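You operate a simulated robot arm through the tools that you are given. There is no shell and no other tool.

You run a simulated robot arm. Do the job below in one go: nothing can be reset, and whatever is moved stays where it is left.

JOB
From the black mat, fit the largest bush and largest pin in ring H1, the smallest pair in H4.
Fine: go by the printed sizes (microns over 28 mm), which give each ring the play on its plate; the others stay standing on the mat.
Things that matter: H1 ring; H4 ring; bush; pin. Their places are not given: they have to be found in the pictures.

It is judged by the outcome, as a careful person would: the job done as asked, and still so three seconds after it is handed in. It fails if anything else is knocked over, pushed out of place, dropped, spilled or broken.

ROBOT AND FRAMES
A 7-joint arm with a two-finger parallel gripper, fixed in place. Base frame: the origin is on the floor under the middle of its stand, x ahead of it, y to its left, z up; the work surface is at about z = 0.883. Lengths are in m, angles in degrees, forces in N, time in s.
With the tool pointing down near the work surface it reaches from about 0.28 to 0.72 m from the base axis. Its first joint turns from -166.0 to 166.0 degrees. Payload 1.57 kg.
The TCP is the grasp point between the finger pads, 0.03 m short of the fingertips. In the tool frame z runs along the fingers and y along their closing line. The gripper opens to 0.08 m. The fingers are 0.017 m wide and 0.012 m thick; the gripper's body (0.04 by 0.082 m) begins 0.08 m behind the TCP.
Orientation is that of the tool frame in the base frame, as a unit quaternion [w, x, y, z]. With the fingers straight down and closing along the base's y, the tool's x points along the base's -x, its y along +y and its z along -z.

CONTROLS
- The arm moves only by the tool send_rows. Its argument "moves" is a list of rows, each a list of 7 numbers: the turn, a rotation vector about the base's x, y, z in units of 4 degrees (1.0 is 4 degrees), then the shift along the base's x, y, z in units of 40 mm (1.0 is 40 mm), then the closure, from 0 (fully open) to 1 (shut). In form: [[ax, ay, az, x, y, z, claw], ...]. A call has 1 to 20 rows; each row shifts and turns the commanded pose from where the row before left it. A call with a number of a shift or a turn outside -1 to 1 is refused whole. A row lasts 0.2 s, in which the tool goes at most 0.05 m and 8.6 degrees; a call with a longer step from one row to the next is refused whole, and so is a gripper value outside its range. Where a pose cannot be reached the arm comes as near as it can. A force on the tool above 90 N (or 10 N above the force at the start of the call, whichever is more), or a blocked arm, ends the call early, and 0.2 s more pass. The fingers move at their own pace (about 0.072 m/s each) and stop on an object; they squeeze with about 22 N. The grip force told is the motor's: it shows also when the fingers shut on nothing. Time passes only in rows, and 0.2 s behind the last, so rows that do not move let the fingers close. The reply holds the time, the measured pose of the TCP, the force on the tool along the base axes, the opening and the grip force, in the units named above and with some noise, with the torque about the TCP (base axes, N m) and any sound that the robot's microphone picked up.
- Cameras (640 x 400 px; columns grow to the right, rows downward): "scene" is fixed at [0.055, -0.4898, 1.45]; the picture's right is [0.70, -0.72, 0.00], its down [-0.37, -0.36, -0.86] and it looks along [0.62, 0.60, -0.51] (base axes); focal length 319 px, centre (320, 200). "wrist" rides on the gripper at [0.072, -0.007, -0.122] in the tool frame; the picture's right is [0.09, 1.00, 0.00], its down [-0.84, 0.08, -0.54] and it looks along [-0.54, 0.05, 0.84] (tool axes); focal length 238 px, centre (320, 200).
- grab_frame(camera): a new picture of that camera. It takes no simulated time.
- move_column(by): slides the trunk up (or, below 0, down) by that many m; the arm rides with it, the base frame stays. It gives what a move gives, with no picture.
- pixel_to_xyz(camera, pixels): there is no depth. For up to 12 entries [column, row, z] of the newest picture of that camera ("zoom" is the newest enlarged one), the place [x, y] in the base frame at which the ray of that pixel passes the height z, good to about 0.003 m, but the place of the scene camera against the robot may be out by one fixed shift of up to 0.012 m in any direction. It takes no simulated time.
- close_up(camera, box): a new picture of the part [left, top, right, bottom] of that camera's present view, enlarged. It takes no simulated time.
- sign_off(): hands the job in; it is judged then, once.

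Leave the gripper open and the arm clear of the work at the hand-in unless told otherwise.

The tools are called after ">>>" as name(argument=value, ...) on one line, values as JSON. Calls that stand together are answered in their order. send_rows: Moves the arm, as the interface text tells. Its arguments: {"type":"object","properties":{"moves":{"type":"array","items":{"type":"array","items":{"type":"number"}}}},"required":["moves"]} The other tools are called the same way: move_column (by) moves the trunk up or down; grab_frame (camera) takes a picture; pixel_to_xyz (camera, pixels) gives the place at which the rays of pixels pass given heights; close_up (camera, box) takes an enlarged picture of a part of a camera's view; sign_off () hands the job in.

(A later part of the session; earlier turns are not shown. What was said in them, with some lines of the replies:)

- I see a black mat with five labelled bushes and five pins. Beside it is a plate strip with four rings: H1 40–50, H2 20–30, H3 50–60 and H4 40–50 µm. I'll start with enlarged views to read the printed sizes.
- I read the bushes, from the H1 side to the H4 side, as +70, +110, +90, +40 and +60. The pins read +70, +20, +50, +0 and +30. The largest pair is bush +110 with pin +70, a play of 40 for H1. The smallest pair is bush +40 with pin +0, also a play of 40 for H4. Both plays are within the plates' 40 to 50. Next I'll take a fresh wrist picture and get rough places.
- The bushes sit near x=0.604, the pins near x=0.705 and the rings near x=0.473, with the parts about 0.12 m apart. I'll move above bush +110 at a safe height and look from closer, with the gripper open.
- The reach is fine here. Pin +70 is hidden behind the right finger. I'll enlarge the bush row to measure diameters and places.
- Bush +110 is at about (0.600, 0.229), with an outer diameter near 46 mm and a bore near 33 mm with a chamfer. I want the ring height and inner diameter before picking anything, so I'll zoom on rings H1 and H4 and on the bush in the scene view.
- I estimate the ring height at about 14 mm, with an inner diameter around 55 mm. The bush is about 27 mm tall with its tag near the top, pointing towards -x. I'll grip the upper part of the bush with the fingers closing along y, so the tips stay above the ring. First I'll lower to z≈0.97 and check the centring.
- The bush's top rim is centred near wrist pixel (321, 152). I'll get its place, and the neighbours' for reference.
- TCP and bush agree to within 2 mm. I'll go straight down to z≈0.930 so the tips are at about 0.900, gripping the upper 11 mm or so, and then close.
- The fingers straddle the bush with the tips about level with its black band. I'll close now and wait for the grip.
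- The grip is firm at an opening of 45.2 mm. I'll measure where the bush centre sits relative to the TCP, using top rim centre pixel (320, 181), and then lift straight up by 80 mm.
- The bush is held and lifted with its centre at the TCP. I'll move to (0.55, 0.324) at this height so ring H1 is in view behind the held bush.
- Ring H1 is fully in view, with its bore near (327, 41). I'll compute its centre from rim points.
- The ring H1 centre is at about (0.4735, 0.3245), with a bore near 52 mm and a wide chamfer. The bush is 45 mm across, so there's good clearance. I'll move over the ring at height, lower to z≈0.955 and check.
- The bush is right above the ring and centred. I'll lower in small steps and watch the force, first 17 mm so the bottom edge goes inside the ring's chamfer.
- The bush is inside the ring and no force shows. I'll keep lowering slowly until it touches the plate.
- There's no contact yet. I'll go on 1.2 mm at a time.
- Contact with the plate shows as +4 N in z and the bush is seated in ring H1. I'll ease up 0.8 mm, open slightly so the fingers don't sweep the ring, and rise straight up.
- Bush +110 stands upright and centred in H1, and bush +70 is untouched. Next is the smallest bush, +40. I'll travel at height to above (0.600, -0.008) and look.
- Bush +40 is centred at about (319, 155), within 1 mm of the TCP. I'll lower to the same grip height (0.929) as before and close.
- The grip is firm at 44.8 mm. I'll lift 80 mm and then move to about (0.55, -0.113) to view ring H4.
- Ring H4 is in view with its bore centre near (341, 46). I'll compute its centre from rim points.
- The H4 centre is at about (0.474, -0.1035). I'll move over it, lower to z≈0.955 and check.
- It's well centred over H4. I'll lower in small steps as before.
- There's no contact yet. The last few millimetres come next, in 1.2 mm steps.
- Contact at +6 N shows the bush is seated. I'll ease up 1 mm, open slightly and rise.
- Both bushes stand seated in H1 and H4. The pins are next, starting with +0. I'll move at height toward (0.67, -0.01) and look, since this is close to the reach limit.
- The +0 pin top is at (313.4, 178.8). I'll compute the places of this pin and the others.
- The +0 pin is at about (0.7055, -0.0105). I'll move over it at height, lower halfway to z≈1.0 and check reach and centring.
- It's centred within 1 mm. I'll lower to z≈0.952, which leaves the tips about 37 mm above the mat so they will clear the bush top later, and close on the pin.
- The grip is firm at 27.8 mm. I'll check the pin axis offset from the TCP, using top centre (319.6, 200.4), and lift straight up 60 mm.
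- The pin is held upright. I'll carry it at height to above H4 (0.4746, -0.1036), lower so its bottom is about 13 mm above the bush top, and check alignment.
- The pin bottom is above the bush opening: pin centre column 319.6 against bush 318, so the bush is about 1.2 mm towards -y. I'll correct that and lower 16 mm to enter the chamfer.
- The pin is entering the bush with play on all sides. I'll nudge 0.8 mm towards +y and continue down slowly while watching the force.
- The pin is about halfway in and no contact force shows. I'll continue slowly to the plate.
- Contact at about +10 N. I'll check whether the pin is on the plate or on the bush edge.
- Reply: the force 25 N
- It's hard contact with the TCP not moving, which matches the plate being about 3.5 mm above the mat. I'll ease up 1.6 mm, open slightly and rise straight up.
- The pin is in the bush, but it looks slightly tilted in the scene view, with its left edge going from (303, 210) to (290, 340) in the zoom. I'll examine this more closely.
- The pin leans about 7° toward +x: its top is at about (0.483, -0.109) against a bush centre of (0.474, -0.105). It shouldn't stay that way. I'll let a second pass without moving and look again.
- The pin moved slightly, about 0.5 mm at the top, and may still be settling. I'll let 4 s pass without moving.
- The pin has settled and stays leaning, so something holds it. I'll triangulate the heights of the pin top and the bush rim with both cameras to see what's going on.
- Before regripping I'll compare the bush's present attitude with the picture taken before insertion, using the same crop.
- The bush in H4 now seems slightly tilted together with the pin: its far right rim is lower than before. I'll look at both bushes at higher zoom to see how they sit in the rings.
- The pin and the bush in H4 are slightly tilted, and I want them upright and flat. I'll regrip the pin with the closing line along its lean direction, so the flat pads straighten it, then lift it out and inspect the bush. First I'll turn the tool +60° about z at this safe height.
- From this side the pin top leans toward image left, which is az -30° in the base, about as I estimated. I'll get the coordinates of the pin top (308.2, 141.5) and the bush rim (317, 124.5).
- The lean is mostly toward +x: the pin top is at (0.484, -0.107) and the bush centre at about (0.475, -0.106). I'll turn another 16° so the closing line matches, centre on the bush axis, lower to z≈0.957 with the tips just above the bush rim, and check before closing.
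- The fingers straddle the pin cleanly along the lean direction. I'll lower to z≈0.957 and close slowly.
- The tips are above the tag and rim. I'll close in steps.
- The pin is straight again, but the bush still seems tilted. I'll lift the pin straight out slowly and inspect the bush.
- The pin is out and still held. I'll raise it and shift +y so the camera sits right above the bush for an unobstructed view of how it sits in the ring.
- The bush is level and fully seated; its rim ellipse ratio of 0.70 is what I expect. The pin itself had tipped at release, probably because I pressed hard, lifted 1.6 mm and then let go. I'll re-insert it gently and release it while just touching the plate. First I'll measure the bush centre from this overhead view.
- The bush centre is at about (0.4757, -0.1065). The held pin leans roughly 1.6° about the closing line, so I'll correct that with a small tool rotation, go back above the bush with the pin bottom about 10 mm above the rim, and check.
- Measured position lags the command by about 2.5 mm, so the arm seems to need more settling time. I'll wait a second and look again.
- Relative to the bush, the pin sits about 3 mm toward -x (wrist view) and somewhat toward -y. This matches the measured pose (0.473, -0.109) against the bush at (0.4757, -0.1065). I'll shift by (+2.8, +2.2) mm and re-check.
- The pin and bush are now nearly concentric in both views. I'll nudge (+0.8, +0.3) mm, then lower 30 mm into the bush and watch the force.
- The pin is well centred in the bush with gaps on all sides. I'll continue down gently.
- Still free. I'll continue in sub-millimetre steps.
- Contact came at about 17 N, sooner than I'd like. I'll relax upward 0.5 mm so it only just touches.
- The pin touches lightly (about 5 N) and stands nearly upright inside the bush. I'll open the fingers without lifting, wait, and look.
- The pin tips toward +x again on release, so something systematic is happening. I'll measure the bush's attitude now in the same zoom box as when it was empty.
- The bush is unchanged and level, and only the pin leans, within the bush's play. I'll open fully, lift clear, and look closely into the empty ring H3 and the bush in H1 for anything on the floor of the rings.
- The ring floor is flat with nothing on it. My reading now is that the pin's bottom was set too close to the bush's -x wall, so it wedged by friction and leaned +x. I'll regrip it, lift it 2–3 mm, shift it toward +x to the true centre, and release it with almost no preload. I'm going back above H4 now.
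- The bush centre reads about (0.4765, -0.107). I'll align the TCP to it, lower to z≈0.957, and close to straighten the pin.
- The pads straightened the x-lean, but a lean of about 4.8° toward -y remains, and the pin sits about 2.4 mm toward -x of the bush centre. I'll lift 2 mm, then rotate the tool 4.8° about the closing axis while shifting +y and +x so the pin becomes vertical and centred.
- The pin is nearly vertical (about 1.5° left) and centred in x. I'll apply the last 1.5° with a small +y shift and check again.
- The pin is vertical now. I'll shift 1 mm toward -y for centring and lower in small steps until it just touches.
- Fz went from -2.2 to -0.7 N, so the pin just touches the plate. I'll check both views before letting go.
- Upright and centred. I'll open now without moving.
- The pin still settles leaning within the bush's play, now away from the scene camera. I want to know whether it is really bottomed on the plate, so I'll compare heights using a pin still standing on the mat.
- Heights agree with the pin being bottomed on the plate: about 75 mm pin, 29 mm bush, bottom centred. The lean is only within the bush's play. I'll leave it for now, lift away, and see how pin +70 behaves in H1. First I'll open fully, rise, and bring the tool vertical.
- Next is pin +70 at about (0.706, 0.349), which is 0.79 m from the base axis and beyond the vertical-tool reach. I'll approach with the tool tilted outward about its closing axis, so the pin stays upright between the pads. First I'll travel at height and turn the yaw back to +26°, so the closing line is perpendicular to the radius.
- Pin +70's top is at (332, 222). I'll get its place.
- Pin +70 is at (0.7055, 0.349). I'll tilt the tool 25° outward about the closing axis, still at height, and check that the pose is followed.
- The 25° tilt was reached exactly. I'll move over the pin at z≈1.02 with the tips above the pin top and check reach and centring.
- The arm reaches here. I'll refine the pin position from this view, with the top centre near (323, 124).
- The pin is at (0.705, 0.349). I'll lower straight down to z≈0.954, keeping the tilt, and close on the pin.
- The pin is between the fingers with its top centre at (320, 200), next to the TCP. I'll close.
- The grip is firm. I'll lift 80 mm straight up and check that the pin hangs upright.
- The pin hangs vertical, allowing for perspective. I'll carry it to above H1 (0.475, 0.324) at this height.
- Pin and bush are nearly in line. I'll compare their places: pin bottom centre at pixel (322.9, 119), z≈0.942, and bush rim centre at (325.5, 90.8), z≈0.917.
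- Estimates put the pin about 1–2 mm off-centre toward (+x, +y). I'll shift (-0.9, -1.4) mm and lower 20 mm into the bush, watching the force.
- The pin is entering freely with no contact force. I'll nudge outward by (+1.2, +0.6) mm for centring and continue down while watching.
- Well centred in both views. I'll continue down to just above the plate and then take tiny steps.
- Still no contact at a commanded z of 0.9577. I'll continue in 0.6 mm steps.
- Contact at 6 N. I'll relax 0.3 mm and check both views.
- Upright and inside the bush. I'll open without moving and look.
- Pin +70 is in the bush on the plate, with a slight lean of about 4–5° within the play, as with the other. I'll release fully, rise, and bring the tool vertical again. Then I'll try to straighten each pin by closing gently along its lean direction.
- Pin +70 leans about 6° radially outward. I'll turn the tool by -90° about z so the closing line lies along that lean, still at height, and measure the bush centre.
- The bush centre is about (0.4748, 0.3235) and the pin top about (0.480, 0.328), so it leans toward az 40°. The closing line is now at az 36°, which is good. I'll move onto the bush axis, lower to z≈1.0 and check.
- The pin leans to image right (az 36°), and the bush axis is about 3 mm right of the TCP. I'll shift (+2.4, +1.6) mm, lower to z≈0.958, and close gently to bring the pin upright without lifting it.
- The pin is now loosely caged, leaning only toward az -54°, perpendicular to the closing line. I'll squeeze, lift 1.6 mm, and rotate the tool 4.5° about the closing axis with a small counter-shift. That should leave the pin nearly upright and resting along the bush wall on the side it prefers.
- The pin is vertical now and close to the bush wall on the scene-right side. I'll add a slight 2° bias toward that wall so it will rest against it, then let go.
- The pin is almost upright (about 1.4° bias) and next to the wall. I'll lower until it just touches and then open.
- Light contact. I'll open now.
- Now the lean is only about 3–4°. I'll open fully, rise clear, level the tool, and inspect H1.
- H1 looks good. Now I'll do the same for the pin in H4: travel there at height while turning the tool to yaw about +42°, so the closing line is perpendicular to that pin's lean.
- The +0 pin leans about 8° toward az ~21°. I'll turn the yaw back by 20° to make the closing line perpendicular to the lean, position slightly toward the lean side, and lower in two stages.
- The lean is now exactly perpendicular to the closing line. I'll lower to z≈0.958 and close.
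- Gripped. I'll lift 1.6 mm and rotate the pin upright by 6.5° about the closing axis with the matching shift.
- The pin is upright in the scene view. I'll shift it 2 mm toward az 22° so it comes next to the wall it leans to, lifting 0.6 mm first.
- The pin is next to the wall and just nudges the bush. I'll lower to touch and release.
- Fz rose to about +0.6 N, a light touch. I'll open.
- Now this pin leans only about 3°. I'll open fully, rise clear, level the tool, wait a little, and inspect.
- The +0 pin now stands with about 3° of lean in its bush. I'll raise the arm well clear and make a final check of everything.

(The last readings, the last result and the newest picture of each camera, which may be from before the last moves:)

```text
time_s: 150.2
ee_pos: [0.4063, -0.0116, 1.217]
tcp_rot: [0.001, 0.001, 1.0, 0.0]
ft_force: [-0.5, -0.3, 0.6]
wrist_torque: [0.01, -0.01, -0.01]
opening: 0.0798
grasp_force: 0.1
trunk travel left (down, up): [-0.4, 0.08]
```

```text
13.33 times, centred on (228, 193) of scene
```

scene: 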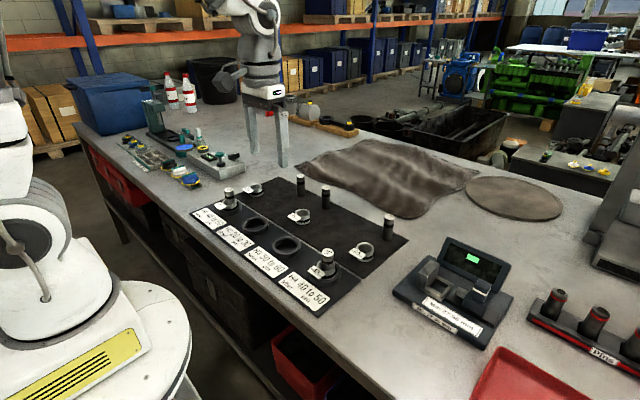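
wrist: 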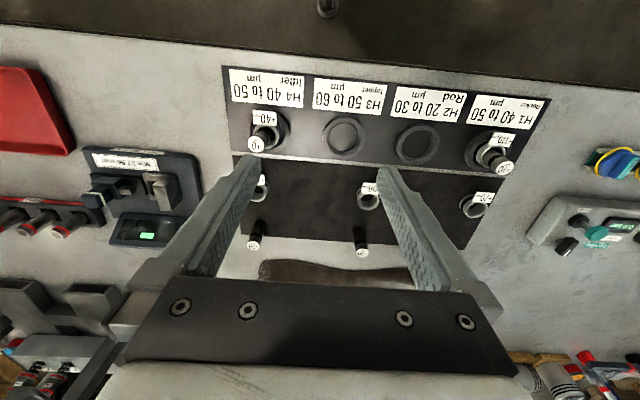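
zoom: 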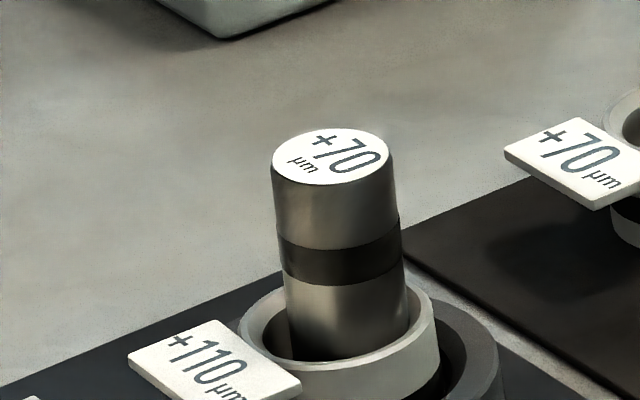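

Everything stands as intended: H1 holds +110 with +70, H4 holds +40 with +0, and the other three bushes and three pins are untouched on the mat. I'll take one last close look at how both bushes sit in their rings.

>>> close_up(camera="scene", box=[208, 193, 248, 218])

>>> close_up(camera="scene", box=[305, 257, 345, 282])

>>> close_up(camera="wrist", box=[456, 120, 536, 170])

>>> close_up(camera="wrist", box=[226, 100, 306, 150])

```text
16.00 times, centred on (228, 206) of scene
```

zoom: 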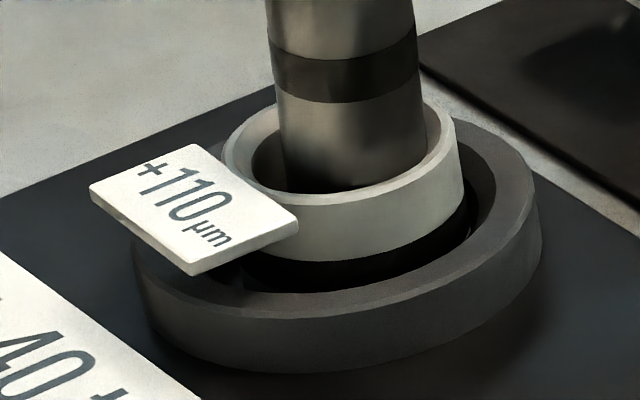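

```text
16.00 times, centred on (325, 270) of scene
```

zoom: 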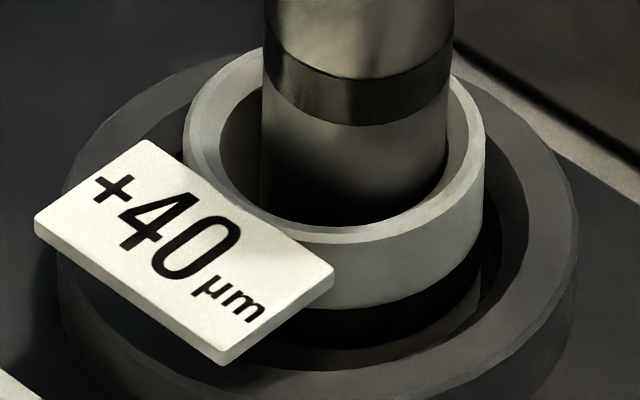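

```text
8.00 times, centred on (496, 145) of wrist
```

zoom: 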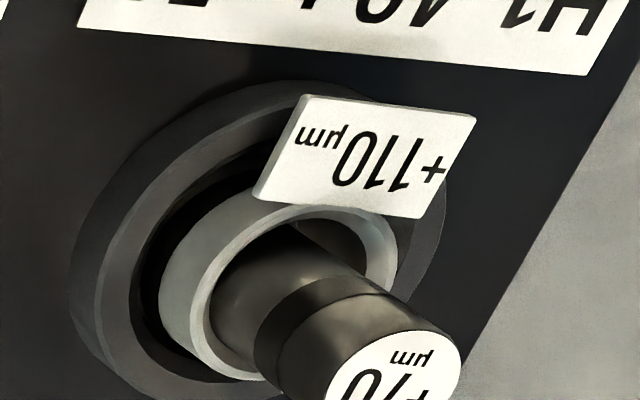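

```text
8.00 times, centred on (266, 125) of wrist
```

zoom: 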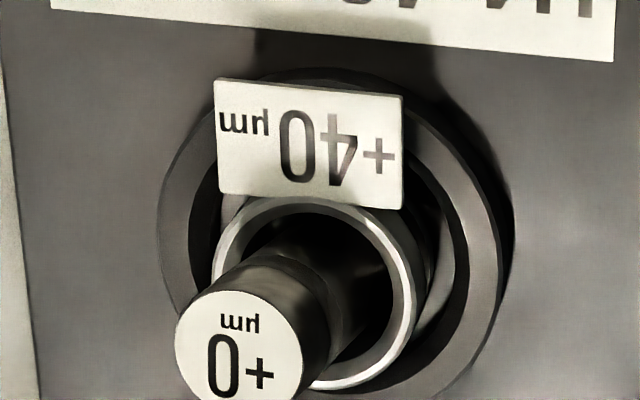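

Both bushes sit flat inside their rings with the matching pins down on the plate. The gripper is open and the arm is high and clear, so I'm handing the job in.

>>> sign_off()

```text
The job is handed in.
```

The job is handed in. Ring H1 now holds bush +110 with pin +70, and ring H4 holds bush +40 with pin +0.

- **Play:** by the printed sizes, each pair has 40 µm of play. That is just inside the 40 to 50 µm on both plates, at the lower limit.
- **Fit:** both bushes sit down inside their rings, and both pins touched the plate when lowered.
- **Lean:** the pins do not stand perfectly straight. Each leans about 3 to 4° inside its bush, because the bore has visible slack around the pin. The first tries left them leaning 6 to 8°, so I regripped both and set them again.
- **The rest:** bushes +70, +90 and +60 and pins +20, +50 and +30 still stand on the mat. Nothing was knocked over or dropped.

The gripper is open and the arm is raised clear of the work.
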